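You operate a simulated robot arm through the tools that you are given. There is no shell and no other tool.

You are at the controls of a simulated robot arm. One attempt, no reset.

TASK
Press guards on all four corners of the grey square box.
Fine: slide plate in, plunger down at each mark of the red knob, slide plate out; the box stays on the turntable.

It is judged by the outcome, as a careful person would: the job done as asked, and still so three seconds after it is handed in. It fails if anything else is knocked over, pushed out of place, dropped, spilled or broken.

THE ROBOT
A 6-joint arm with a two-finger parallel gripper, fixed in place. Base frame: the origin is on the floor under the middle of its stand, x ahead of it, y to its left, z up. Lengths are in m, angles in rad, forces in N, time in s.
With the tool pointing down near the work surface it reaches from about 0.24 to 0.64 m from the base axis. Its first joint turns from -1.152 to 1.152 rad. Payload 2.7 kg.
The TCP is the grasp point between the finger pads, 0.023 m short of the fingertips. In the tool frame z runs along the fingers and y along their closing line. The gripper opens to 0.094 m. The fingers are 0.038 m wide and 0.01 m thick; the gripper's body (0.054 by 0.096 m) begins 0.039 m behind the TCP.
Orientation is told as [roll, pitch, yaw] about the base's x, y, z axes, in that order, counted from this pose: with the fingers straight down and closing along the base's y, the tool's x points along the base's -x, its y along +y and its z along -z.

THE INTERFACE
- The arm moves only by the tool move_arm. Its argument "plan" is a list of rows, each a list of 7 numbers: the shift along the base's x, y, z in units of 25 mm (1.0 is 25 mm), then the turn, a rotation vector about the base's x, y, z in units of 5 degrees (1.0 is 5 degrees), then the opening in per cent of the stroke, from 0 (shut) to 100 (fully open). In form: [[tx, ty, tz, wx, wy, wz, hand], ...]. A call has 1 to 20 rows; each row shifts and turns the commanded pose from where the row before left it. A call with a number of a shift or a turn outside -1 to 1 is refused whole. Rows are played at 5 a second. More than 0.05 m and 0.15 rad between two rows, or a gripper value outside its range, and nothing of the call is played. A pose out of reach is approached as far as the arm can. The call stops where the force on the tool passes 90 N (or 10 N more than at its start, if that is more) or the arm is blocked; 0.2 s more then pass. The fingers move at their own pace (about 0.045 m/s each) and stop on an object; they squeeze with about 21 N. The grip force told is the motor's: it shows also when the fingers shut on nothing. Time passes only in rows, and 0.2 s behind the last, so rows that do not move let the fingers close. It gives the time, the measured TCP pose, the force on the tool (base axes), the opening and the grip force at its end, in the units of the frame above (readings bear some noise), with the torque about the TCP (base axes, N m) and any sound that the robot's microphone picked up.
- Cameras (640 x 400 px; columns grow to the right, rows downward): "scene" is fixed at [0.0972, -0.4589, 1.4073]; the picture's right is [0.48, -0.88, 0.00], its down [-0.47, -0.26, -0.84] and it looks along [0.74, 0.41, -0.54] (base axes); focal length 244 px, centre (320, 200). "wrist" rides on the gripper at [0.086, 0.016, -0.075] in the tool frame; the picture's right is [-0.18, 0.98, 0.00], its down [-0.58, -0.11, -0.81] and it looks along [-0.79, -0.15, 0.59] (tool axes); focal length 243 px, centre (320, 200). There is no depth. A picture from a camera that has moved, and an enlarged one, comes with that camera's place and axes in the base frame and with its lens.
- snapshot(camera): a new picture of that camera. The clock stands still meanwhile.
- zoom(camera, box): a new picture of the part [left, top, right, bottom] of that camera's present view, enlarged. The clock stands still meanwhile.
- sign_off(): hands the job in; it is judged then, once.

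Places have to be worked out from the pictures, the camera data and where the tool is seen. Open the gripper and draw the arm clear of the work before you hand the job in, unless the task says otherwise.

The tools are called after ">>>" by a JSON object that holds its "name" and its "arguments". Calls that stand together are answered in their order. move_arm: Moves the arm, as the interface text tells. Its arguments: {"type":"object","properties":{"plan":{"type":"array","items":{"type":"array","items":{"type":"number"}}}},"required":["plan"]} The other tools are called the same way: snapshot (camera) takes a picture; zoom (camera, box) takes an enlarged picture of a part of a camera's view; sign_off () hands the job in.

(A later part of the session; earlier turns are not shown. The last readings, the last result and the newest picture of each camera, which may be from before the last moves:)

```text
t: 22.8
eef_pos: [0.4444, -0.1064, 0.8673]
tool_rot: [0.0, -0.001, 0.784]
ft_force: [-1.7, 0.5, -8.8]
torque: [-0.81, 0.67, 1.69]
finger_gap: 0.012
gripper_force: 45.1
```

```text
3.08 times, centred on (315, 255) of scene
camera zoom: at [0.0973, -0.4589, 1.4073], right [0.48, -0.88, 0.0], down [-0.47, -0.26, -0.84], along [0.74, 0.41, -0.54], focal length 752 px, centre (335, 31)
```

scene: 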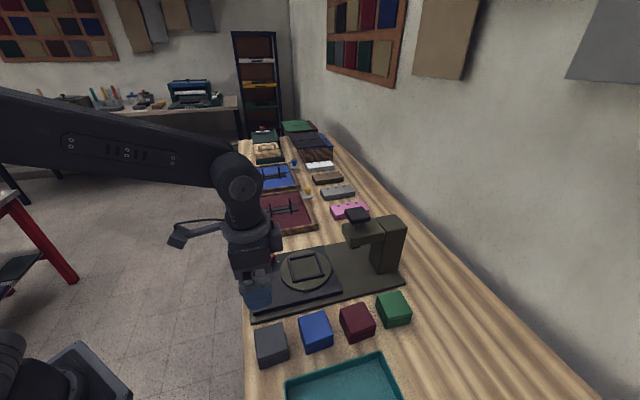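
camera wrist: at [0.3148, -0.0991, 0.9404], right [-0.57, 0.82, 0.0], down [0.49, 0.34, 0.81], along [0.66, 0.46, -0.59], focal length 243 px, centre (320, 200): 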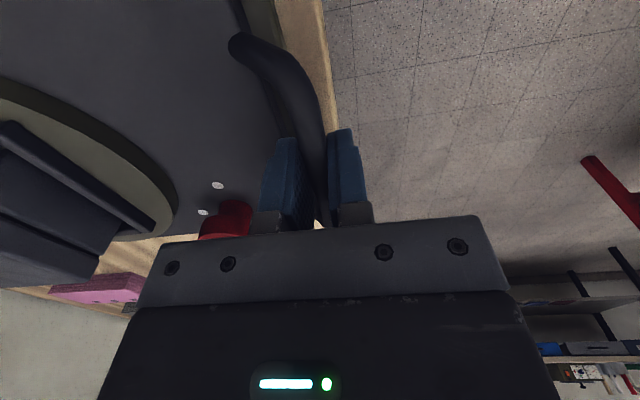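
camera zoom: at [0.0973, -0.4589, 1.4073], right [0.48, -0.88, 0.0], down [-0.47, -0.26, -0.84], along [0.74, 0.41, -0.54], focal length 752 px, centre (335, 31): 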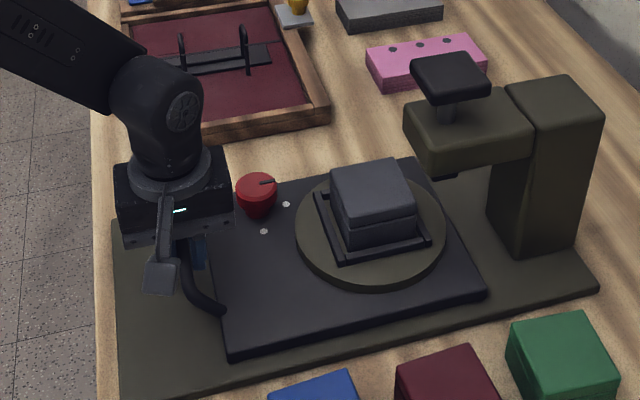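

About 81 mm of travel now. I continue in 5–6 mm steps toward the end stop.

>>> {"name": "move_arm", "arguments": {"plan": [[0.16, -0.16, 0, 0, 0, 0, 0], [0.16, -0.16, 0, 0, 0, 0, 0], [0.16, -0.16, 0, 0, 0, 0, 0], [0.16, -0.16, 0, 0, 0, 0, 0]]}}

>>> {"name": "zoom", "arguments": {"camera": "scene", "box": [260, 190, 420, 310]}}

```text
t: 23.8
eef_pos: [0.4598, -0.1237, 0.8666]
tool_rot: [0.0, 0.002, 0.784]
ft_force: [-2.7, 0.8, -16.3]
torque: [-0.64, 0.52, 1.67]
finger_gap: 0.012
gripper_force: 45.5
```

```text
3.33 times, centred on (340, 250) of scene
camera zoom: at [0.0974, -0.4589, 1.4073], right [0.48, -0.88, 0.0], down [-0.47, -0.26, -0.84], along [0.74, 0.41, -0.54], focal length 815 px, centre (253, 33)
```

zoom: 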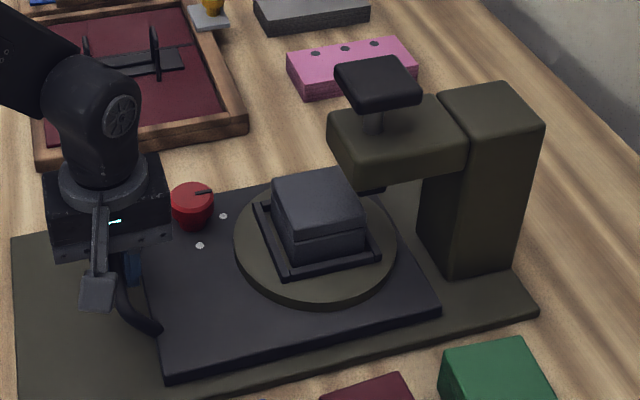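

Travel is about 105 mm with no stop yet. I continue in 4 mm steps, easing the tool down slightly to relieve the vertical pull.

>>> {"name": "move_arm", "arguments": {"plan": [[0.11, -0.11, -0.04, 0, 0, 0, 0], [0.11, -0.11, -0.02, 0, 0, 0, 0]]}}

>>> {"name": "zoom", "arguments": {"camera": "scene", "box": [260, 190, 420, 310]}}

```text
t: 24.4
eef_pos: [0.463, -0.127, 0.8666]
tool_rot: [0.006, 0.002, 0.784]
ft_force: [-26.2, 13.9, 13.4]
torque: [0.79, -0.41, 1.65]
finger_gap: 0.0117
gripper_force: 44.9
```

```text
3.33 times, centred on (340, 250) of scene
camera zoom: at [0.0964, -0.4585, 1.4075], right [0.48, -0.88, 0.0], down [-0.47, -0.26, -0.84], along [0.74, 0.41, -0.54], focal length 815 px, centre (253, 33)
```

zoom: 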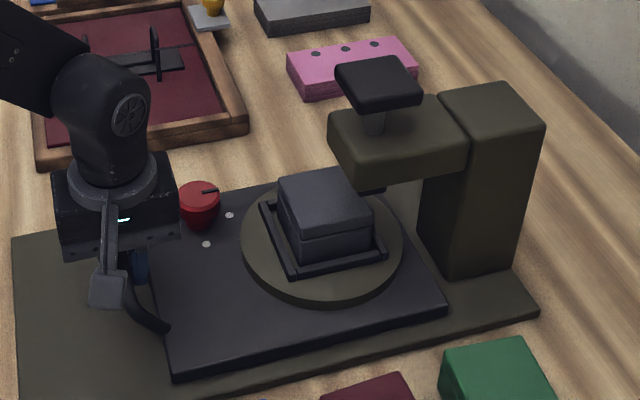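

Resistance rose to about 28 N at 109 mm travel — looks like the end stop. I push 2 mm more to confirm it no longer moves.

>>> {"name": "move_arm", "arguments": {"plan": [[0.06, -0.06, 0, 0, 0, 0, 0], [0, 0, 0, 0, 0, 0, 0]]}}

```text
t: 25.0
eef_pos: [0.4653, -0.1272, 0.8667]
tool_rot: [0.007, 0.004, 0.786]
ft_force: [-34.4, 37.4, 31.2]
torque: [0.5, 0.04, 1.46]
finger_gap: 0.0119
gripper_force: 44.7
```

The stop is firm (51 N, no motion; travel ≈0.11 m). I relax the push by backing the command slightly, then open the fingers.

>>> {"name": "move_arm", "arguments": {"plan": [[-0.09, 0.09, 0.03, 0, 0, 0, 0], [0, 0, 0, 0, 0, 0, 0]]}}

```text
t: 25.6
eef_pos: [0.4639, -0.1264, 0.8662]
tool_rot: [0.003, 0.002, 0.787]
ft_force: [-12.0, 22.3, 6.8]
torque: [-0.86, 0.98, 1.56]
finger_gap: 0.0117
gripper_force: 44.9
```

About 24 N remains, so I back off slightly more and then open.

>>> {"name": "move_arm", "arguments": {"plan": [[-0.05, 0.06, 0, 0, 0, 0, 0], [0, 0, 0, 0, 0, 0, 0], [0, 0, 0, 0, 0, 0, 45], [0, 0, 0, 0, 0, 0, 45], [0, 0, 0, 0, 0, 0, 45]]}}

>>> {"name": "zoom", "arguments": {"camera": "scene", "box": [260, 190, 420, 310]}}

>>> {"name": "snapshot", "arguments": {"camera": "wrist"}}

```text
t: 26.8
eef_pos: [0.4637, -0.1261, 0.8662]
tool_rot: [-0.001, -0.002, 0.785]
ft_force: [0.1, -0.2, 0.4]
torque: [-0.01, 0.04, 0.0]
finger_gap: 0.0425
gripper_force: 0.1
```

```text
3.33 times, centred on (340, 250) of scene
camera zoom: at [0.0972, -0.4589, 1.4073], right [0.48, -0.88, 0.0], down [-0.47, -0.26, -0.84], along [0.74, 0.41, -0.54], focal length 815 px, centre (253, 33)
```

zoom: 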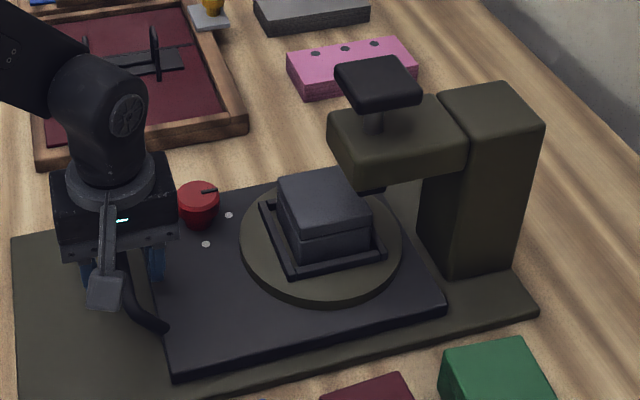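

```text
taken
camera wrist: at [0.3919, -0.1759, 0.9399], right [-0.56, 0.83, 0.0], down [0.49, 0.33, 0.81], along [0.67, 0.46, -0.59], focal length 243 px, centre (320, 200)
```

wrist: 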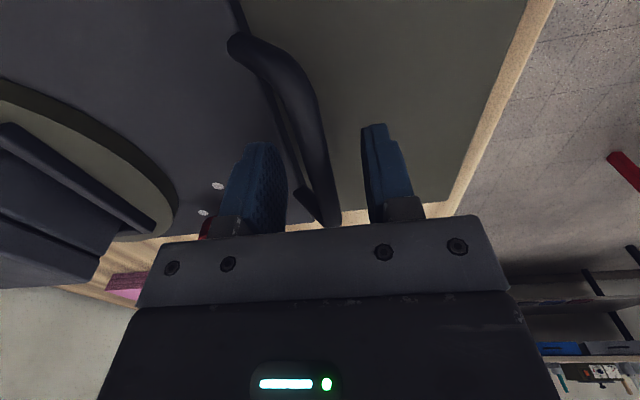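

The plate is in and stays. I rise straight up from the handle, then close the fingers for pressing.

>>> {"name": "move_arm", "arguments": {"plan": [[0, 0, 0.5, 0, 0, 0, 45], [0, 0, 1, 0, 0, 0, 45], [0, 0, 1, 0, 0, 0, 45], [0, 0, 1, 0, 0, 0, 45], [0, 0, 1, 0, 0, 0, 45], [0, 0, 1, 0, 0, -1, 0], [0, 0, 1, 0, 0, -1, 0], [0, 0, 1, 0, 0, -1, 0], [0, 0, 1, 0, 0, -1, 0], [0, 0, 1, 0, 0, -1, 0], [0, 0, 0.8, 0, 0, -1, 0]]}}

>>> {"name": "zoom", "arguments": {"camera": "scene", "box": [240, 190, 420, 320]}}

>>> {"name": "snapshot", "arguments": {"camera": "wrist"}}

```text
t: 29.2
eef_pos: [0.4654, -0.1272, 1.1235]
tool_rot: [-0.001, -0.002, 0.26]
ft_force: [-0.1, 0.4, -0.2]
torque: [0.0, -0.04, 0.01]
finger_gap: 0.0
gripper_force: 21.2
```

```text
3.08 times, centred on (330, 255) of scene
camera zoom: at [0.0972, -0.4589, 1.4073], right [0.48, -0.88, 0.0], down [-0.47, -0.26, -0.84], along [0.74, 0.41, -0.54], focal length 752 px, centre (289, 31)
```

zoom: 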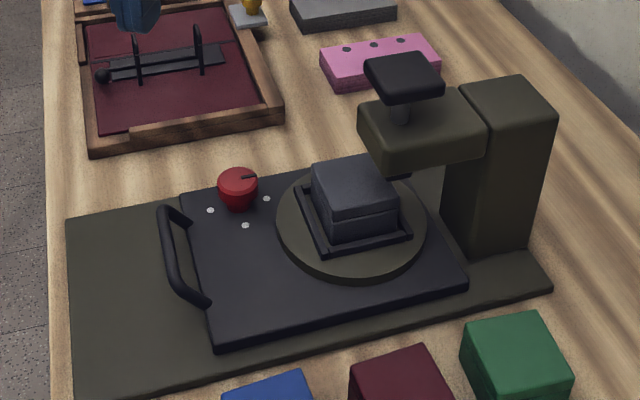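

```text
taken
camera wrist: at [0.3772, -0.1326, 1.1975], right [-0.07, 1.0, 0.0], down [0.59, 0.04, 0.81], along [0.81, 0.06, -0.59], focal length 243 px, centre (320, 200)
```

wrist: 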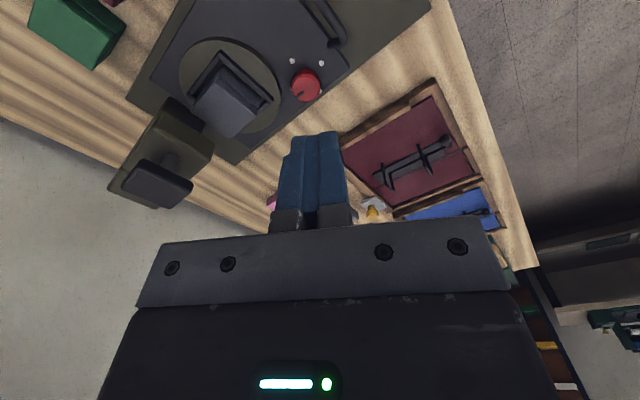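

I have a clear view of press and knob from the wrist. I zoom to triangulate the plunger head and knob.

>>> {"name": "zoom", "arguments": {"camera": "wrist", "box": [90, 80, 250, 220]}}

>>> {"name": "zoom", "arguments": {"camera": "wrist", "box": [170, 0, 370, 140]}}

>>> {"name": "zoom", "arguments": {"camera": "scene", "box": [275, 200, 385, 290]}}

```text
2.86 times, centred on (170, 150) of wrist
camera zoom: at [0.3772, -0.1326, 1.1975], right [-0.07, 1.0, 0.0], down [0.59, 0.04, 0.81], along [0.81, 0.06, -0.59], focal length 693 px, centre (749, 343)
```

zoom: 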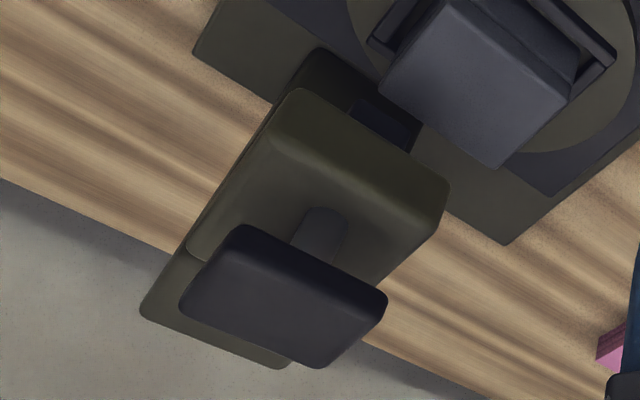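

```text
2.86 times, centred on (270, 70) of wrist
camera zoom: at [0.3772, -0.1326, 1.1975], right [-0.07, 1.0, 0.0], down [0.59, 0.04, 0.81], along [0.81, 0.06, -0.59], focal length 693 px, centre (463, 571)
```

zoom: 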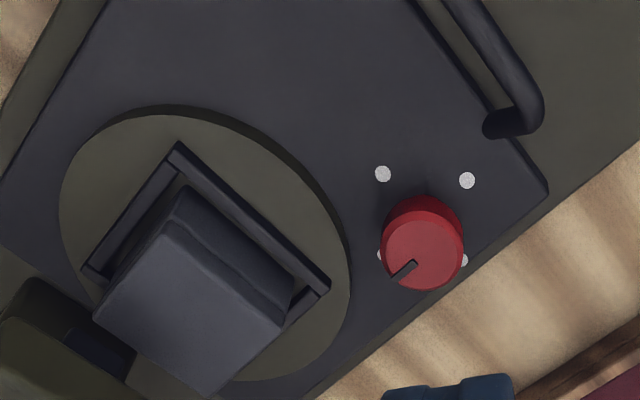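

```text
4.44 times, centred on (330, 245) of scene
camera zoom: at [0.0972, -0.4589, 1.4073], right [0.48, -0.88, 0.0], down [-0.47, -0.26, -0.84], along [0.74, 0.41, -0.54], focal length 1086 px, centre (276, 0)
```

zoom: 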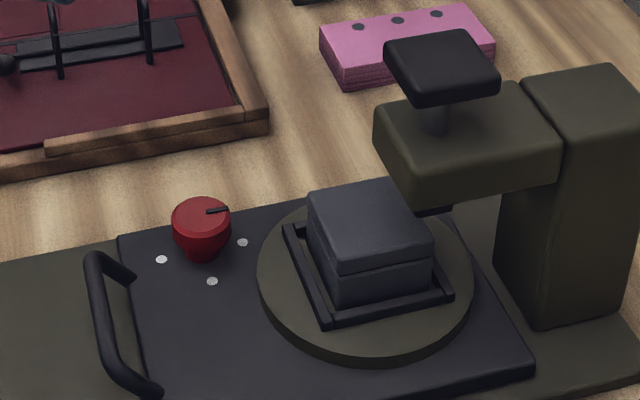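

The head top is near (0.594,-0.2945,1.031) and the knob axis near (0.567,-0.138), top z≈0.86. I move the closed fingers above the plunger head, checking whether the arm reaches there.

>>> {"name": "move_arm", "arguments": {"plan": [[0.43, -0.558, 0, 0, 0, -1, 0], [0.43, -0.558, 0, 0, 0, -1, 0], [0.43, -0.558, 0, 0, 0, -1, 0], [0.43, -0.558, 0, 0, 0, -1, 0], [0.43, -0.558, 0, 0, 0, -1, 0], [0.43, -0.558, 0, 0, 0, -1, 0], [0.43, -0.558, 0, 0, 0, -1, 0], [0.43, -0.558, 0, 0, 0, -1, 0], [0.43, -0.558, 0, 0, 0, -1, 0], [0.43, -0.558, 0, 0, 0, -1, 0], [0.43, -0.558, 0, 0, 0, -1, 0], [0.43, -0.558, 0, 0, 0, -1, 0]]}}

>>> {"name": "snapshot", "arguments": {"camera": "wrist"}}

>>> {"name": "zoom", "arguments": {"camera": "scene", "box": [270, 150, 430, 290]}}

```text
t: 31.8
eef_pos: [0.5393, -0.275, 1.1011]
tool_rot: [0.0, -0.003, -0.787]
ft_force: [0.4, -0.5, 0.3]
torque: [0.02, -0.01, 0.0]
finger_gap: 0.0
gripper_force: 21.0
out of reach, approached as far as the arm can: row 8, 9, 10, 11, 12
```

```text
taken
camera wrist: at [0.4898, -0.2006, 1.1743], right [0.83, 0.56, 0.0], down [0.33, -0.49, 0.81], along [0.45, -0.67, -0.59], focal length 243 px, centre (320, 200)
```

wrist: 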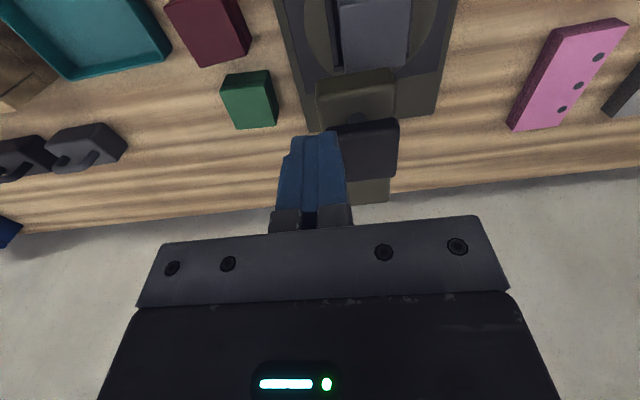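

```text
2.86 times, centred on (350, 220) of scene
camera zoom: at [0.0972, -0.4589, 1.4073], right [0.48, -0.88, 0.0], down [-0.47, -0.26, -0.84], along [0.74, 0.41, -0.54], focal length 698 px, centre (234, 143)
```

zoom: 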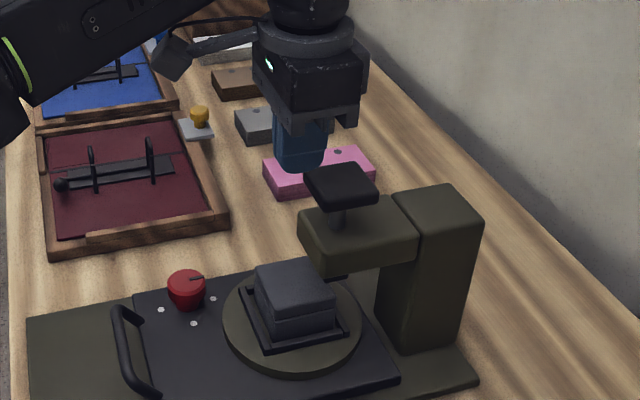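

The head is beyond vertical-tool reach (arm stopped at 0.605 m out). I'll turn the tool to face radially (yaw ≈ -26°) and tilt the fingers outward 30° so the tips can reach the head while the wrist stays closer in.

>>> {"name": "move_arm", "arguments": {"plan": [[0, 0, 0, 0, 0, 0.95, 0], [0, 0, 0, 0, 0, 0.95, 0], [0, 0, 0, 0, 0, 0.95, 0], [0, 0, 0, 0, 0, 0.95, 0], [0, 0, 0, -0.438, -0.899, 0, 0], [0, 0, 0, -0.438, -0.899, 0, 0], [0, 0, 0, -0.438, -0.899, 0, 0]]}}

>>> {"name": "zoom", "arguments": {"camera": "scene", "box": [270, 150, 430, 290]}}

```text
t: 33.4
eef_pos: [0.5381, -0.273, 1.101]
tool_rot: [-0.001, -0.264, -0.452]
ft_force: [0.0, -0.8, 0.7]
torque: [0.02, 0.03, -0.04]
finger_gap: 0.0001
gripper_force: 21.1
```

```text
2.86 times, centred on (350, 220) of scene
camera zoom: at [0.0972, -0.4589, 1.4073], right [0.48, -0.88, 0.0], down [-0.47, -0.26, -0.84], along [0.74, 0.41, -0.54], focal length 698 px, centre (234, 143)
```

zoom: 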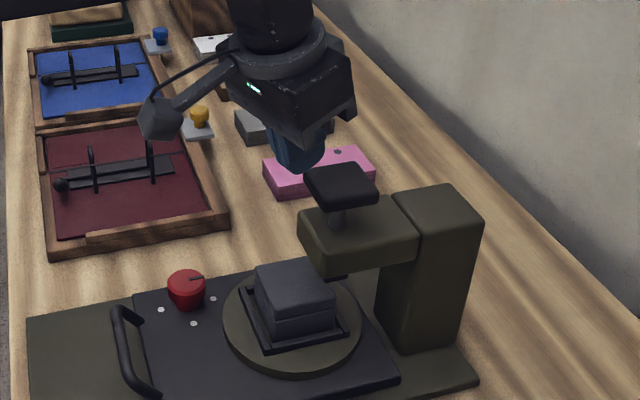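

The commanded pose was held at the reached point, and the tilt works. I tilt another 15° and then shift outward over the head, staying at z≈1.10.

>>> {"name": "move_arm", "arguments": {"plan": [[0, 0, 0, -0.438, -0.899, 0, 0], [0, 0, 0, -0.438, -0.899, 0, 0], [0, 0, 0, -0.438, -0.899, 0, 0], [0.6, -0.24, 0, 0, 0, 0, 0], [0.6, -0.24, 0, 0, 0, 0, 0], [0.6, -0.24, 0, 0, 0, 0, 0], [0.54, -0.2, 0, 0, 0, 0, 0]]}}

>>> {"name": "zoom", "arguments": {"camera": "scene", "box": [290, 150, 430, 270]}}

>>> {"name": "snapshot", "arguments": {"camera": "wrist"}}

```text
t: 35.0
eef_pos: [0.5976, -0.2973, 1.1011]
tool_rot: [-0.001, -0.527, -0.453]
ft_force: [0.5, -0.6, 0.4]
torque: [-0.01, 0.03, -0.01]
finger_gap: 0.0
gripper_force: 21.0
```

```text
3.33 times, centred on (360, 210) of scene
camera zoom: at [0.0972, -0.4589, 1.4073], right [0.48, -0.88, 0.0], down [-0.47, -0.26, -0.84], along [0.74, 0.41, -0.54], focal length 815 px, centre (187, 167)
```

zoom: 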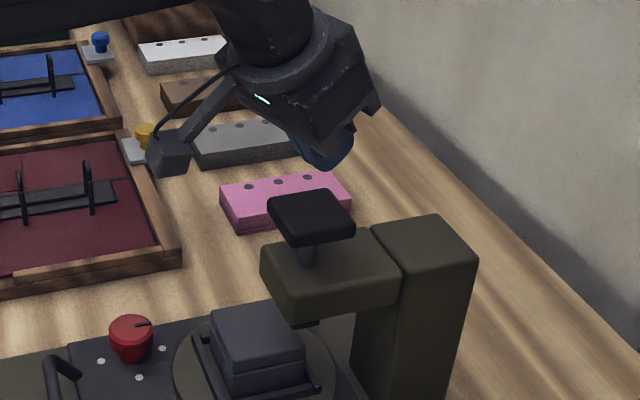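

```text
taken
camera wrist: at [0.5041, -0.2326, 1.1212], right [0.57, 0.81, 0.09], down [0.04, -0.14, 0.99], along [0.82, -0.56, -0.11], focal length 243 px, centre (320, 200)
```

wrist: 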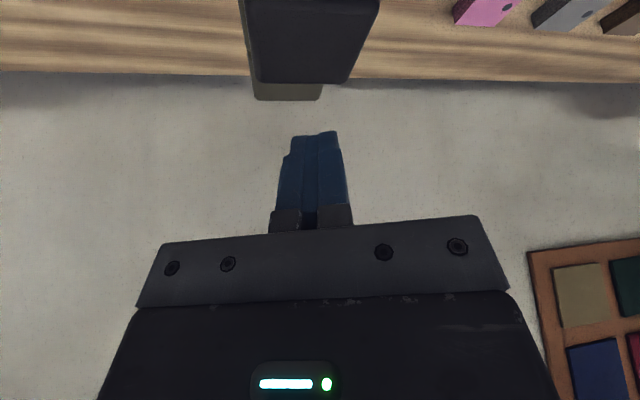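

The tips line up with the head in the wrist view (predicted head centre matches within a few px). I lower toward the head, then step down with force readings.

>>> {"name": "move_arm", "arguments": {"plan": [[0, 0, -0.5, 0, 0, 0, 0], [0, 0, -0.5, 0, 0, 0, 0], [0, 0, -0.4, 0, 0, 0, 0]]}}

>>> {"name": "zoom", "arguments": {"camera": "scene", "box": [310, 170, 420, 260]}}

>>> {"name": "snapshot", "arguments": {"camera": "wrist"}}

```text
t: 35.8
eef_pos: [0.597, -0.2966, 1.0663]
tool_rot: [0.0, -0.527, -0.453]
ft_force: [0.3, 1.0, 3.1]
torque: [0.02, 0.0, -0.01]
finger_gap: 0.0001
gripper_force: 21.0
```

```text
4.44 times, centred on (365, 215) of scene
camera zoom: at [0.0972, -0.4588, 1.4073], right [0.48, -0.88, 0.0], down [-0.47, -0.26, -0.84], along [0.74, 0.41, -0.54], focal length 1086 px, centre (120, 133)
```

zoom: 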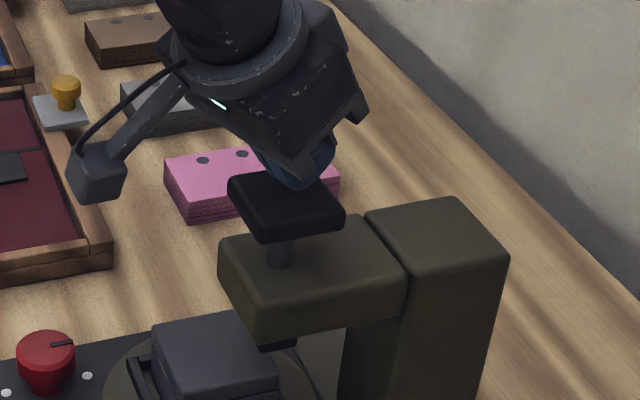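

```text
taken
camera wrist: at [0.504, -0.2319, 1.0864], right [0.57, 0.81, 0.09], down [0.04, -0.14, 0.99], along [0.82, -0.56, -0.11], focal length 243 px, centre (320, 200)
```

wrist: 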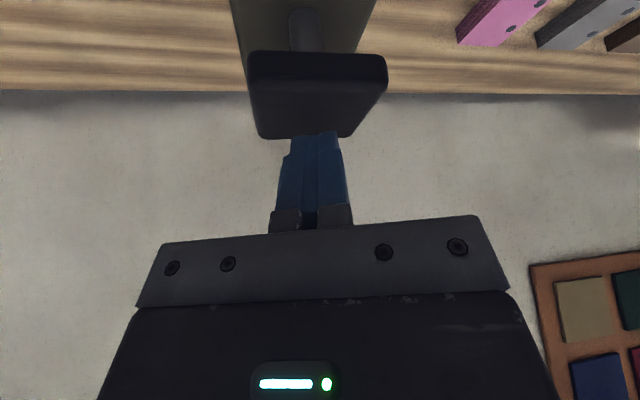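

The tip is over the head, about 5–8 mm outward of its centre, within its top face. I step down 4 mm at a time with force readings.

>>> {"name": "move_arm", "arguments": {"plan": [[-0.1, 0.04, -0.15, 0, 0, 0, 0], [-0.1, 0.04, -0.15, 0, 0, 0, 0]]}}

>>> {"name": "zoom", "arguments": {"camera": "scene", "box": [310, 170, 420, 260]}}

```text
t: 36.4
eef_pos: [0.5927, -0.2942, 1.0588]
tool_rot: [0.0, -0.526, -0.453]
ft_force: [1.6, -0.7, 3.1]
torque: [0.01, -0.04, -0.01]
finger_gap: 0.0
gripper_force: 20.4
```

```text
4.44 times, centred on (365, 215) of scene
camera zoom: at [0.0972, -0.4589, 1.4073], right [0.48, -0.88, 0.0], down [-0.47, -0.26, -0.84], along [0.74, 0.41, -0.54], focal length 1086 px, centre (120, 133)
```

zoom: 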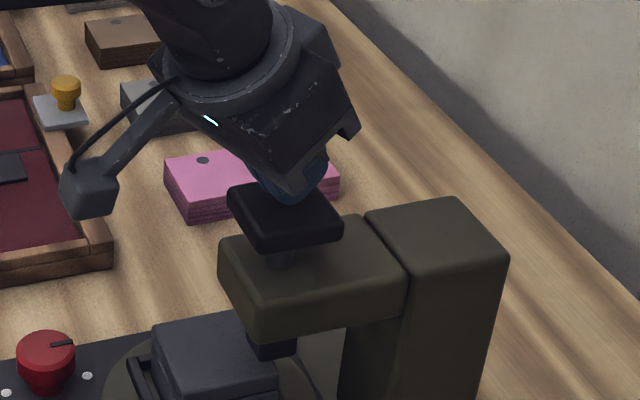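

The plunger is moving down with about 3 N. I keep pressing in small steps and watch for the rise in force and any click.

>>> {"name": "move_arm", "arguments": {"plan": [[0, 0, -0.2, 0, 0, 0, 0], [0, 0, -0.2, 0, 0, 0, 0], [0, 0, -0.16, 0, 0, 0, 0]]}}

>>> {"name": "zoom", "arguments": {"camera": "scene", "box": [310, 190, 400, 290]}}

```text
t: 37.2
eef_pos: [0.592, -0.2943, 1.0442]
tool_rot: [-0.002, -0.527, -0.453]
ft_force: [1.0, 1.7, 6.4]
torque: [0.06, 0.03, -0.03]
finger_gap: 0.0002
gripper_force: 21.2
```

```text
4.00 times, centred on (355, 240) of scene
camera zoom: at [0.0971, -0.4588, 1.4073], right [0.48, -0.88, 0.0], down [-0.47, -0.26, -0.84], along [0.74, 0.41, -0.54], focal length 978 px, centre (180, 40)
```

zoom: 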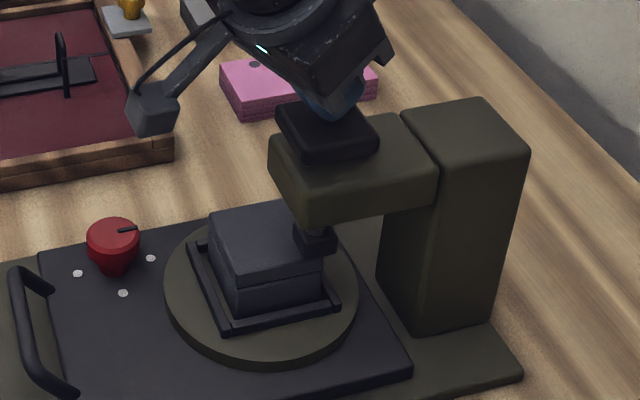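

The tip is approaching the box's near corner on the +u side. I continue down in small steps.

>>> {"name": "move_arm", "arguments": {"plan": [[0, 0, -0.12, 0, 0, 0, 0], [0, 0, -0.12, 0, 0, 0, 0]]}}

>>> {"name": "zoom", "arguments": {"camera": "scene", "box": [310, 190, 400, 290]}}

```text
t: 37.8
eef_pos: [0.5912, -0.2949, 1.0396]
tool_rot: [0.0, -0.529, -0.453]
ft_force: [1.0, 1.9, 10.9]
torque: [0.07, 0.05, -0.06]
finger_gap: 0.0
gripper_force: 20.4
heard: click
```

```text
4.00 times, centred on (355, 240) of scene
camera zoom: at [0.097, -0.4587, 1.4074], right [0.48, -0.88, 0.0], down [-0.47, -0.26, -0.84], along [0.74, 0.41, -0.54], focal length 978 px, centre (180, 40)
```

zoom: 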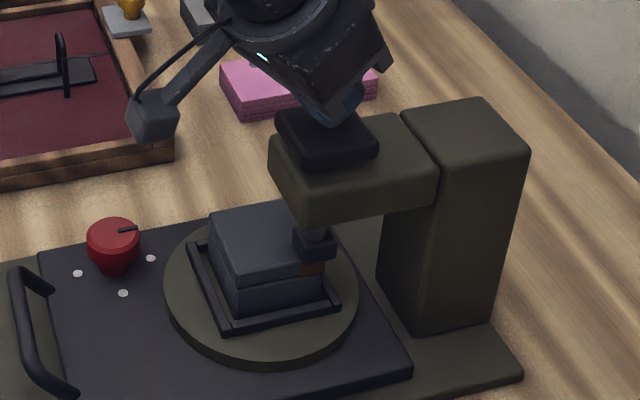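

A click was heard and a brass-coloured guard shows at the corner. I raise the tool off the head and inspect.

>>> {"name": "move_arm", "arguments": {"plan": [[0, 0, 0.4, 0, 0, 0, 0], [0, 0, 0.8, 0, 0, 0, 0], [0, 0, 0.8, 0, 0, 0, 0], [0, 0, 0.5, 0, 0, 0, 0]]}}

>>> {"name": "zoom", "arguments": {"camera": "scene", "box": [310, 190, 400, 290]}}

```text
t: 38.8
eef_pos: [0.5931, -0.2945, 1.1006]
tool_rot: [0.0, -0.524, -0.454]
ft_force: [-0.1, -0.3, -0.5]
torque: [0.02, 0.02, 0.01]
finger_gap: 0.0001
gripper_force: 21.1
```

```text
4.00 times, centred on (355, 240) of scene
camera zoom: at [0.0972, -0.4589, 1.4073], right [0.48, -0.88, 0.0], down [-0.47, -0.26, -0.84], along [0.74, 0.41, -0.54], focal length 978 px, centre (180, 40)
```

zoom: 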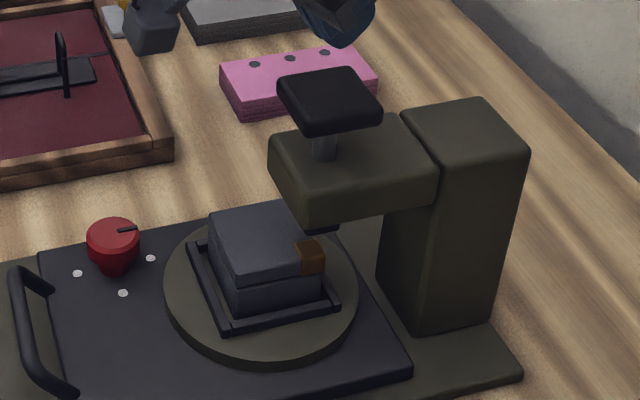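

Guard one is on the (+u,-v) corner and the plunger sprang back. Now the knob: I straighten the tool while moving back over the knob, staying at z≈1.10, opening the fingers to about 56 mm.

>>> {"name": "move_arm", "arguments": {"plan": [[-0.13, 0.78, 0, 0, 0, 0, 0], [-0.13, 0.78, 0, 0, 0, 0, 0], [-0.13, 0.78, 0, 0.438, 0.899, 0, 0], [-0.13, 0.78, 0, 0.438, 0.899, 0, 30], [-0.13, 0.78, 0, 0.438, 0.899, 0, 60], [-0.13, 0.78, 0, 0.438, 0.899, 0, 60], [-0.13, 0.78, 0, 0.438, 0.899, 0, 60], [-0.13, 0.8, 0, 0.438, 0.899, 0, 60], [0, 0, -0.8, 0, 0, 0, 60], [0, 0, -0.8, 0, 0, 0, 60], [0, 0, -0.8, 0, 0, 0, 60], [0, 0, -0.8, 0, 0, 0, 60]]}}

>>> {"name": "snapshot", "arguments": {"camera": "wrist"}}

>>> {"name": "zoom", "arguments": {"camera": "scene", "box": [240, 170, 400, 290]}}

```text
t: 41.4
eef_pos: [0.5671, -0.1383, 1.0204]
tool_rot: [-0.001, -0.002, -0.453]
ft_force: [0.4, -0.9, -0.5]
torque: [-0.01, -0.02, -0.03]
finger_gap: 0.0567
gripper_force: 0.1
```

```text
taken
camera wrist: at [0.4968, -0.0853, 1.0934], right [0.6, 0.8, 0.0], down [0.47, -0.35, 0.81], along [0.65, -0.48, -0.59], focal length 243 px, centre (320, 200)
```

wrist: 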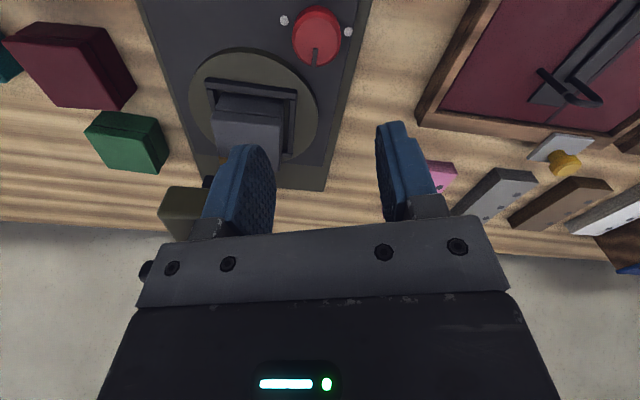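

```text
3.33 times, centred on (320, 230) of scene
camera zoom: at [0.0972, -0.4589, 1.4073], right [0.48, -0.88, 0.0], down [-0.47, -0.26, -0.84], along [0.74, 0.41, -0.54], focal length 815 px, centre (320, 100)
```

zoom: 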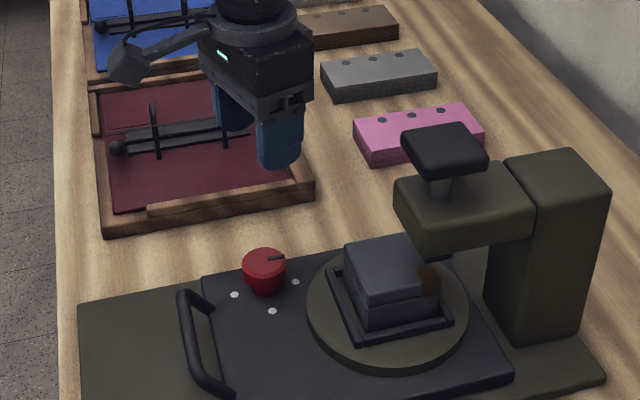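

The knob is almost directly under the tool. I zoom to refine its centre.

>>> {"name": "zoom", "arguments": {"camera": "wrist", "box": [260, 0, 380, 80]}}

>>> {"name": "zoom", "arguments": {"camera": "scene", "box": [290, 220, 350, 270]}}

```text
5.00 times, centred on (320, 40) of wrist
camera zoom: at [0.4968, -0.0853, 1.0934], right [0.6, 0.8, 0.0], down [0.47, -0.35, 0.81], along [0.65, -0.48, -0.59], focal length 1213 px, centre (320, 1000)
```

zoom: 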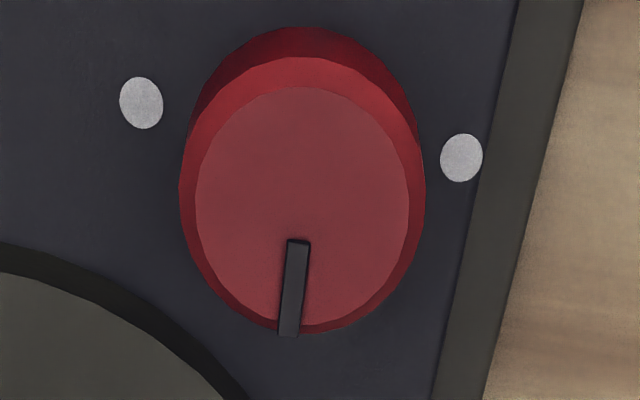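

```text
8.00 times, centred on (320, 245) of scene
camera zoom: at [0.0972, -0.4589, 1.4073], right [0.48, -0.88, 0.0], down [-0.47, -0.26, -0.84], along [0.74, 0.41, -0.54], focal length 1955 px, centre (320, -160)
```

zoom: 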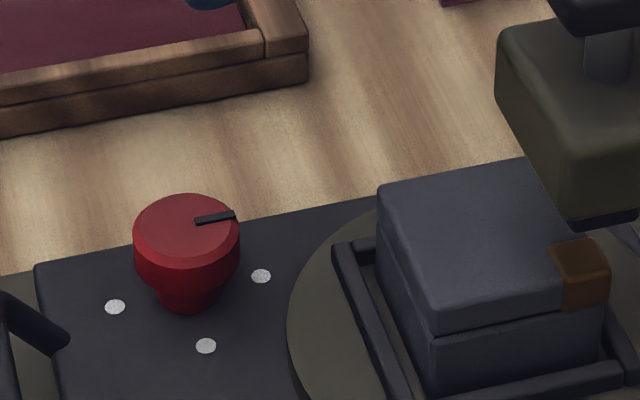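

The knob centre is (0.5655,-0.1397), top z≈0.861, flange about 42 mm across. I correct by 2 mm and descend so the tips straddle the flange at z≈0.862.

>>> {"name": "move_arm", "arguments": {"plan": [[-0.06, -0.06, -0.9, 0, 0, 0, 57], [0, 0, -1, 0, 0, 0, 57], [0, 0, -1, 0, 0, 0, 57], [0, 0, -1, 0, 0, 0, 57], [0, 0, -1, 0, 0, 0, 57], [0, 0, -0.8, 0, 0, 0, 57], [0, 0, -0.4, 0, 0, 0, 57], [0, 0, -0.2, 0, 0, 0, 57]]}}

>>> {"name": "snapshot", "arguments": {"camera": "wrist"}}

>>> {"name": "zoom", "arguments": {"camera": "scene", "box": [250, 200, 350, 280]}}

```text
t: 43.2
eef_pos: [0.565, -0.1399, 0.8625]
tool_rot: [-0.001, -0.001, -0.454]
ft_force: [0.2, -0.1, 0.8]
torque: [-0.02, 0.01, 0.0]
finger_gap: 0.0536
gripper_force: 0.2
```

```text
taken
camera wrist: at [0.4948, -0.0865, 0.9365], right [0.6, 0.8, 0.0], down [0.47, -0.35, 0.81], along [0.65, -0.48, -0.59], focal length 243 px, centre (320, 200)
```

wrist: 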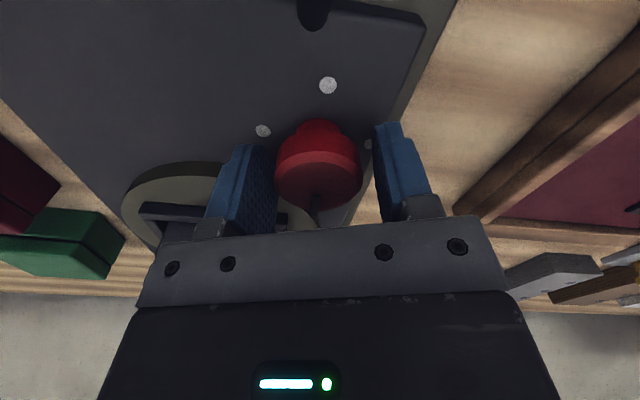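

```text
5.00 times, centred on (300, 240) of scene
camera zoom: at [0.0972, -0.4589, 1.4073], right [0.48, -0.88, 0.0], down [-0.47, -0.26, -0.84], along [0.74, 0.41, -0.54], focal length 1222 px, centre (420, 0)
```

zoom: 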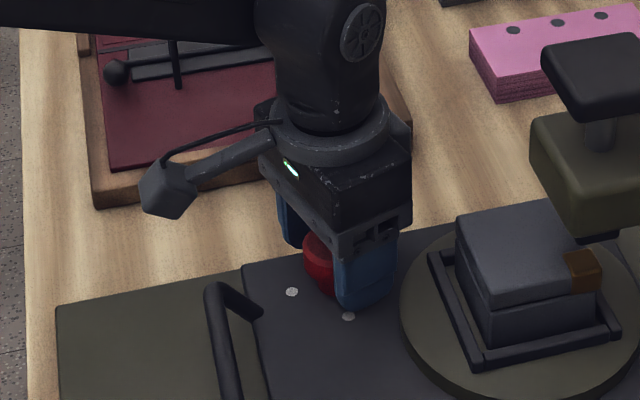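

The knob sits between the fingers. I close on it.

>>> {"name": "move_arm", "arguments": {"plan": [[0, 0, 0, 0, 0, 0, 20], [0, 0, 0, 0, 0, 0, 20], [0, 0, 0, 0, 0, 0, 20]]}}

```text
t: 44.0
eef_pos: [0.5652, -0.1406, 0.8635]
tool_rot: [-0.001, 0.0, -0.455]
ft_force: [-3.3, -5.4, -2.5]
torque: [0.1, -0.36, 0.01]
finger_gap: 0.0416
gripper_force: 44.8
```

Grip is on the knob at 41.6 mm. I centre slightly and try a small 10° clockwise turn to feel the resistance.

>>> {"name": "move_arm", "arguments": {"plan": [[-0.012, -0.024, 0, 0, 0, 0, 20], [0, 0, 0, 0, 0, -1, 20], [0, 0, 0, 0, 0, -1, 20]]}}

>>> {"name": "zoom", "arguments": {"camera": "scene", "box": [270, 200, 400, 300]}}

```text
t: 44.8
eef_pos: [0.5639, -0.1401, 0.8632]
tool_rot: [0.0, 0.001, -0.63]
ft_force: [1.3, -2.1, -4.6]
torque: [0.02, 0.23, 0.02]
finger_gap: 0.0417
gripper_force: 45.2
```

```text
4.00 times, centred on (335, 250) of scene
camera zoom: at [0.0974, -0.459, 1.4073], right [0.48, -0.88, 0.0], down [-0.47, -0.26, -0.84], along [0.74, 0.41, -0.54], focal length 978 px, centre (260, 0)
```

zoom: 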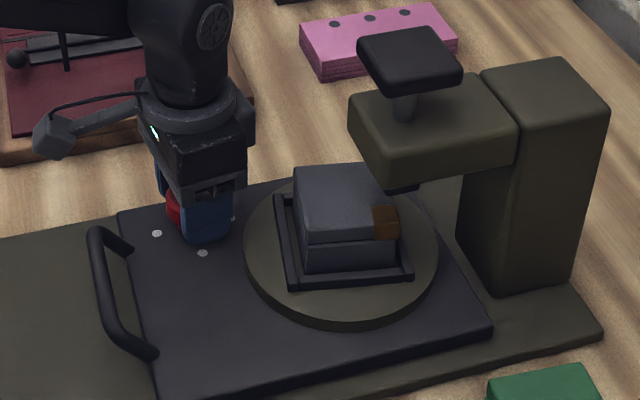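

The knob turns freely and the turntable follows it clockwise. I continue to a full 90° turn.

>>> {"name": "move_arm", "arguments": {"plan": [[0, 0, 0, 0, 0, -1, 20], [0, 0, 0, 0, 0, -1, 20], [0, 0, 0, 0, 0, -1, 20], [0, 0, 0, 0, 0, -1, 20], [0, 0, 0, 0, 0, -1, 20], [0, 0, 0, 0, 0, -1, 20], [0, 0, 0, 0, 0, -1, 20], [0, 0, 0, 0, 0, -1, 20]]}}

>>> {"name": "zoom", "arguments": {"camera": "scene", "box": [270, 200, 400, 300]}}

```text
t: 46.6
eef_pos: [0.5638, -0.1407, 0.8634]
tool_rot: [0.0, 0.0, -1.33]
ft_force: [-7.2, -3.0, -5.2]
torque: [0.6, -0.29, 0.04]
finger_gap: 0.0419
gripper_force: 45.2
```

```text
4.00 times, centred on (335, 250) of scene
camera zoom: at [0.0971, -0.459, 1.4073], right [0.48, -0.88, 0.0], down [-0.47, -0.26, -0.84], along [0.74, 0.41, -0.54], focal length 978 px, centre (260, 0)
```

zoom: 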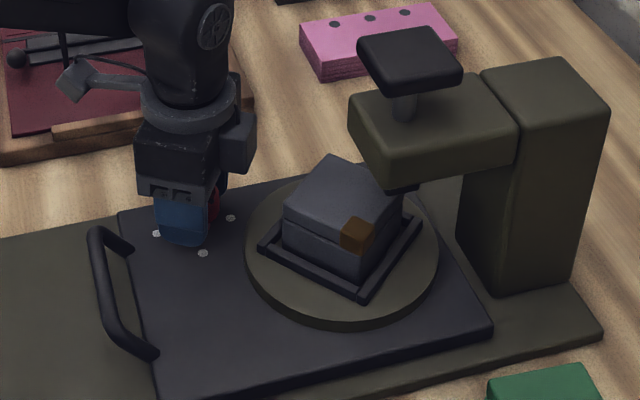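

The turntable follows 1:1 (50° so far). I turn the remaining 40°.

>>> {"name": "move_arm", "arguments": {"plan": [[0, 0, 0, 0, 0, -1, 20], [0, 0, 0, 0, 0, -1, 20], [0, 0, 0, 0, 0, -1, 20], [0, 0, 0, 0, 0, -1, 20], [0, 0, 0, 0, 0, -1, 20], [0, 0, 0, 0, 0, -1, 20], [0, 0, 0, 0, 0, -1, 20], [0, 0, 0, 0, 0, -1, 20], [0, 0, 0, 0, 0, 0, 20]]}}

>>> {"name": "zoom", "arguments": {"camera": "scene", "box": [270, 200, 400, 300]}}

>>> {"name": "snapshot", "arguments": {"camera": "wrist"}}

```text
t: 48.6
eef_pos: [0.5635, -0.1411, 0.8628]
tool_rot: [-0.003, -0.002, -2.027]
ft_force: [-19.5, -3.1, -5.5]
torque: [0.74, -0.49, 0.01]
finger_gap: 0.0415
gripper_force: 44.7
```

```text
4.00 times, centred on (335, 250) of scene
camera zoom: at [0.0969, -0.459, 1.4073], right [0.48, -0.88, 0.0], down [-0.47, -0.26, -0.84], along [0.74, 0.41, -0.54], focal length 978 px, centre (260, 0)
```

zoom: 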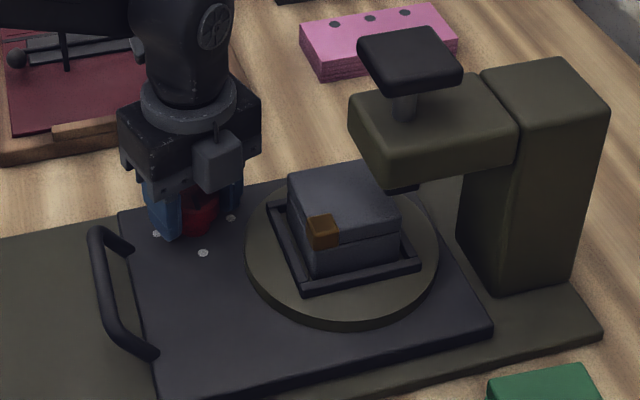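

```text
taken
camera wrist: at [0.6174, -0.0695, 0.9365], right [0.8, -0.6, 0.0], down [-0.35, -0.47, 0.81], along [-0.48, -0.65, -0.59], focal length 243 px, centre (320, 200)
```

wrist: 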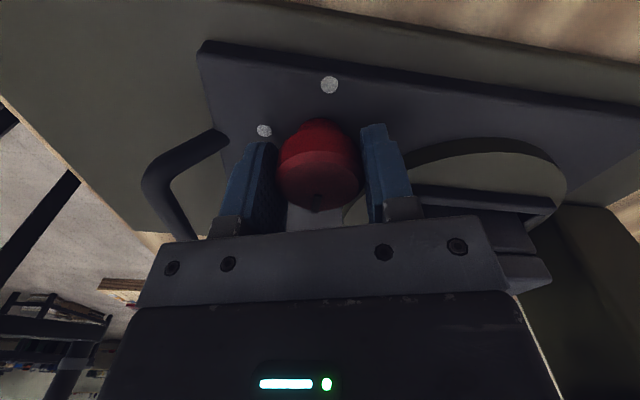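

The turn reads a full 90°. I open the fingers and rise to check the pointer against the mark.

>>> {"name": "move_arm", "arguments": {"plan": [[0, 0, 0, 0, 0, 0, 57], [0, 0, 0, 0, 0, 0, 57], [0, 0, 0.6, 0, 0, 0, 57], [0, 0, 1, 0, 0, 0, 57], [0, 0, 1, 0, 0, 0, 57], [0, 0, 1, 0, 0, 0, 57], [0, 0, 1, 0, 0, 0, 57], [0, 0, 1, 0, 0, 0, 57]]}}

>>> {"name": "zoom", "arguments": {"camera": "scene", "box": [280, 210, 380, 290]}}

>>> {"name": "snapshot", "arguments": {"camera": "wrist"}}

```text
t: 50.4
eef_pos: [0.5639, -0.14, 1.003]
tool_rot: [-0.001, -0.002, -2.025]
ft_force: [0.7, 0.6, -0.8]
torque: [0.02, -0.03, -0.01]
finger_gap: 0.0535
gripper_force: 0.1
```

```text
5.00 times, centred on (330, 250) of scene
camera zoom: at [0.0972, -0.4589, 1.4073], right [0.48, -0.88, 0.0], down [-0.47, -0.26, -0.84], along [0.74, 0.41, -0.54], focal length 1222 px, centre (270, -50)
```

zoom: 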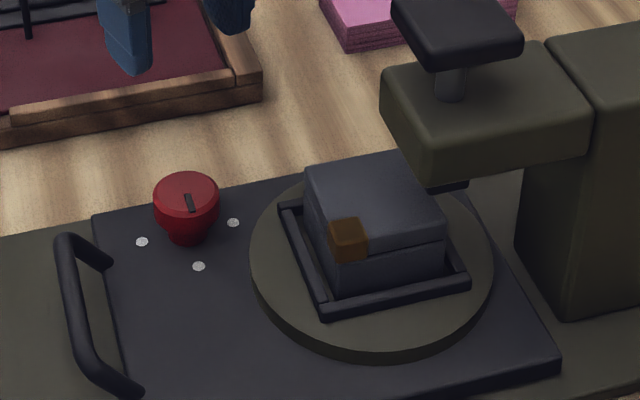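

```text
taken
camera wrist: at [0.6174, -0.0692, 1.0765], right [0.8, -0.6, 0.0], down [-0.35, -0.47, 0.81], along [-0.48, -0.65, -0.59], focal length 243 px, centre (320, 200)
```

wrist: 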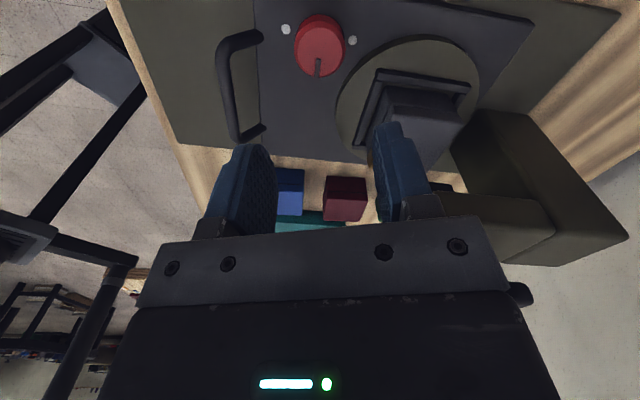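

The pointer now points to the -v mark. I zoom in to check how exactly it aligns.

>>> {"name": "zoom", "arguments": {"camera": "wrist", "box": [260, 0, 400, 90]}}

>>> {"name": "zoom", "arguments": {"camera": "scene", "box": [290, 220, 350, 270]}}

>>> {"name": "zoom", "arguments": {"camera": "scene", "box": [310, 225, 380, 285]}}

```text
4.44 times, centred on (330, 45) of wrist
camera zoom: at [0.6174, -0.0692, 1.0765], right [0.8, -0.6, 0.0], down [-0.35, -0.47, 0.81], along [-0.48, -0.65, -0.59], focal length 1078 px, centre (276, 889)
```

zoom: 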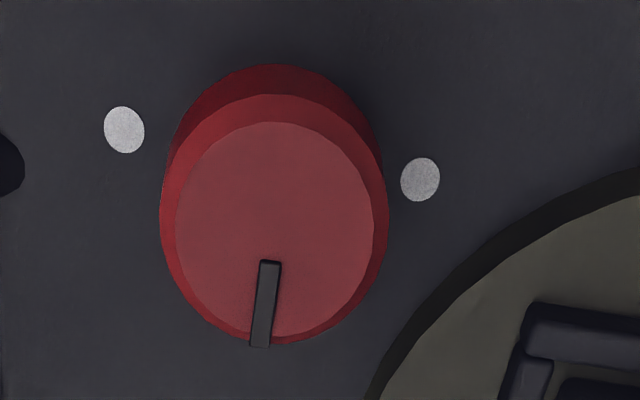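

```text
8.00 times, centred on (320, 245) of scene
camera zoom: at [0.0972, -0.4589, 1.4073], right [0.48, -0.88, 0.0], down [-0.47, -0.26, -0.84], along [0.74, 0.41, -0.54], focal length 1955 px, centre (320, -160)
```

zoom: 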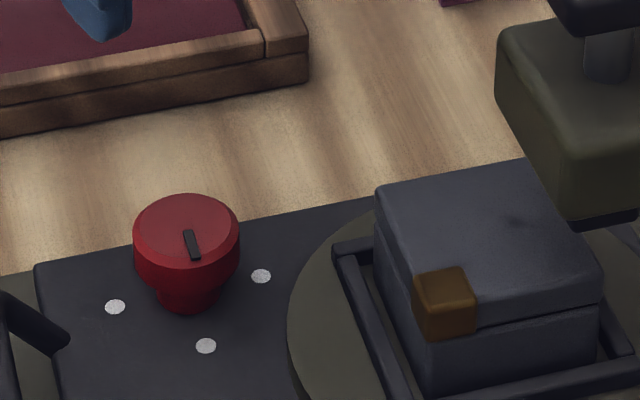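

```text
6.67 times, centred on (345, 255) of scene
camera zoom: at [0.0972, -0.4589, 1.4073], right [0.48, -0.88, 0.0], down [-0.47, -0.26, -0.84], along [0.74, 0.41, -0.54], focal length 1629 px, centre (153, -167)
```

zoom: 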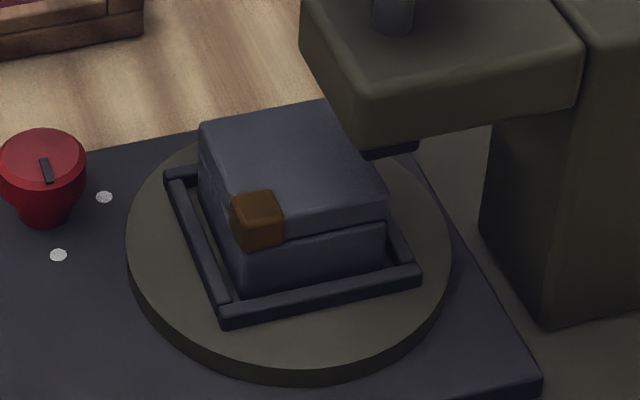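

Alignment is good (nest edges and marks match the first position). I go back to the press pose: up, turning the tool back to -26°, moving toward the plunger with fingers closed.

>>> {"name": "move_arm", "arguments": {"plan": [[0, 0, 1, 0, 0, 1, 57], [0, 0, 1, 0, 0, 1, 57], [0, 0, 1, 0, 0, 1, 30], [0, 0, 0.9, 0, 0, 1, 0], [-0.074, -0.38, 0, 0, 0, 1, 0], [-0.074, -0.38, 0, 0, 0, 1, 0], [-0.074, -0.38, 0, 0, 0, 1, 0], [-0.074, -0.38, 0, 0, 0, 1, 0], [-0.074, -0.38, 0, 0, 0, 1, 0], [-0.074, -0.38, 0, 0, 0, 1, 0], [-0.074, -0.38, 0, 0, 0, 1, 0], [-0.074, -0.38, 0, 0, 0, 1, 0], [-0.074, -0.38, 0, 0, 0, 1, 0], [-0.074, -0.38, 0, 0, 0, 1, 0], [-0.074, -0.38, 0, 0, 0, 1, 0], [-0.074, -0.38, 0, 0, 0, 1, 0], [-0.074, -0.38, 0, 0, 0, 1, 0], [-0.074, -0.38, 0, 0, 0, 1, 0]]}}

```text
t: 54.2
eef_pos: [0.5401, -0.2732, 1.1011]
tool_rot: [0.0, 0.0, -0.453]
ft_force: [0.9, 0.7, -0.1]
torque: [0.03, -0.02, 0.0]
finger_gap: 0.0
gripper_force: 21.1
```

The tool is at the intermediate point, vertical, yaw -26°. I tilt 30° outward and shift over the head as before.

>>> {"name": "move_arm", "arguments": {"plan": [[0, 0, 0, -0.438, -0.899, 0, 0], [0, 0, 0, -0.438, -0.899, 0, 0], [0, 0, 0, -0.438, -0.899, 0, 0], [0, 0, 0, -0.438, -0.899, 0, 0], [0, 0, 0, -0.438, -0.899, 0, 0], [0, 0, 0, -0.438, -0.899, 0, 0], [0.6, -0.24, 0, 0, 0, 0, 0], [0.6, -0.24, 0, 0, 0, 0, 0], [0.6, -0.24, 0, 0, 0, 0, 0], [0.36, -0.14, 0, 0, 0, 0, 0], [0, 0, -0.5, 0, 0, 0, 0], [0, 0, -0.5, 0, 0, 0, 0]]}}

>>> {"name": "zoom", "arguments": {"camera": "scene", "box": [310, 190, 400, 290]}}

```text
t: 56.8
eef_pos: [0.5921, -0.2968, 1.0756]
tool_rot: [0.0, -0.525, -0.454]
ft_force: [-0.4, 0.1, -0.1]
torque: [0.0, 0.02, 0.01]
finger_gap: 0.0
gripper_force: 21.1
```

```text
4.00 times, centred on (355, 240) of scene
camera zoom: at [0.0972, -0.4589, 1.4073], right [0.48, -0.88, 0.0], down [-0.47, -0.26, -0.84], along [0.74, 0.41, -0.54], focal length 978 px, centre (180, 40)
```

zoom: 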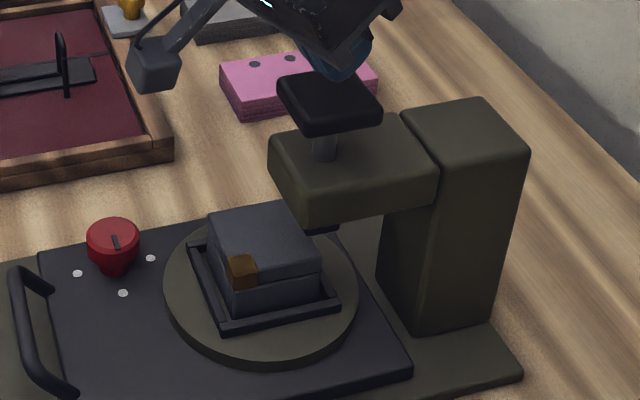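

In place over the head at z=1.076. I press down in steps toward the depth where it clicked before (≈1.040).

>>> {"name": "move_arm", "arguments": {"plan": [[0, 0, -0.4, 0, 0, 0, 0], [0, 0, -0.4, 0, 0, 0, 0], [0, 0, -0.3, 0, 0, 0, 0], [0, 0, -0.15, 0, 0, 0, 0], [0, 0, -0.12, 0, 0, 0, 0], [0, 0, -0.1, 0, 0, 0, 0]]}}

>>> {"name": "zoom", "arguments": {"camera": "scene", "box": [310, 190, 400, 290]}}

```text
t: 58.2
eef_pos: [0.593, -0.2955, 1.0412]
tool_rot: [0.0, -0.526, -0.453]
ft_force: [-3.6, -0.1, 11.3]
torque: [0.01, 0.2, 0.08]
finger_gap: 0.0
gripper_force: 21.3
heard: click
```

```text
4.00 times, centred on (355, 240) of scene
camera zoom: at [0.0969, -0.4588, 1.4073], right [0.48, -0.88, 0.0], down [-0.47, -0.26, -0.84], along [0.74, 0.41, -0.54], focal length 978 px, centre (180, 40)
```

zoom: 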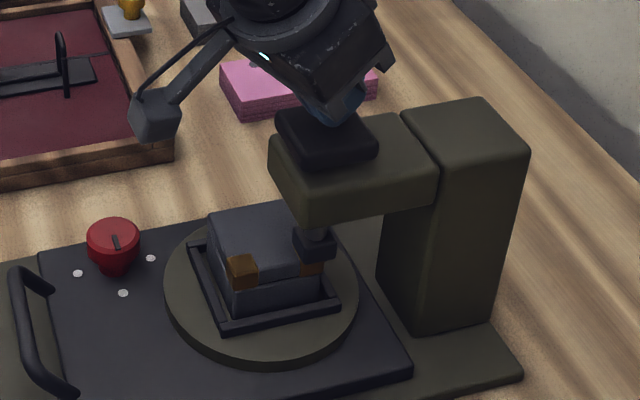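

Second click heard and a second guard shows. I lift off and check before returning to the knob.

>>> {"name": "move_arm", "arguments": {"plan": [[0, 0, 0.4, 0, 0, 0, 0], [0, 0, 0.8, 0, 0, 0, 0], [0, 0, 0.8, 0, 0, 0, 0], [0, 0, 0.4, 0, 0, 0, 0]]}}

>>> {"name": "zoom", "arguments": {"camera": "scene", "box": [310, 190, 400, 290]}}

```text
t: 59.2
eef_pos: [0.5933, -0.2949, 1.0982]
tool_rot: [0.002, -0.524, -0.454]
ft_force: [-0.4, -0.2, 0.1]
torque: [-0.02, -0.01, 0.01]
finger_gap: 0.0
gripper_force: 21.0
```

```text
4.00 times, centred on (355, 240) of scene
camera zoom: at [0.0972, -0.4589, 1.4073], right [0.48, -0.88, 0.0], down [-0.47, -0.26, -0.84], along [0.74, 0.41, -0.54], focal length 978 px, centre (180, 40)
```

zoom: 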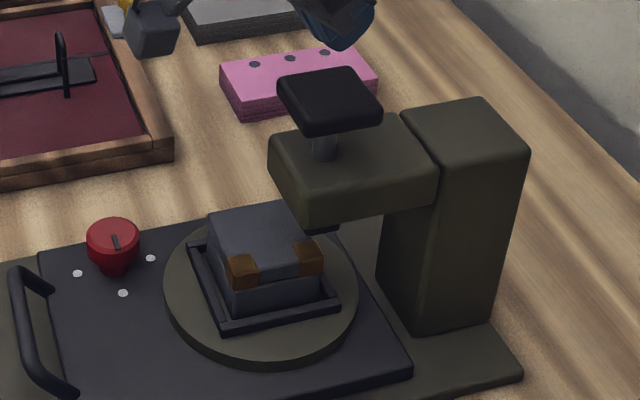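

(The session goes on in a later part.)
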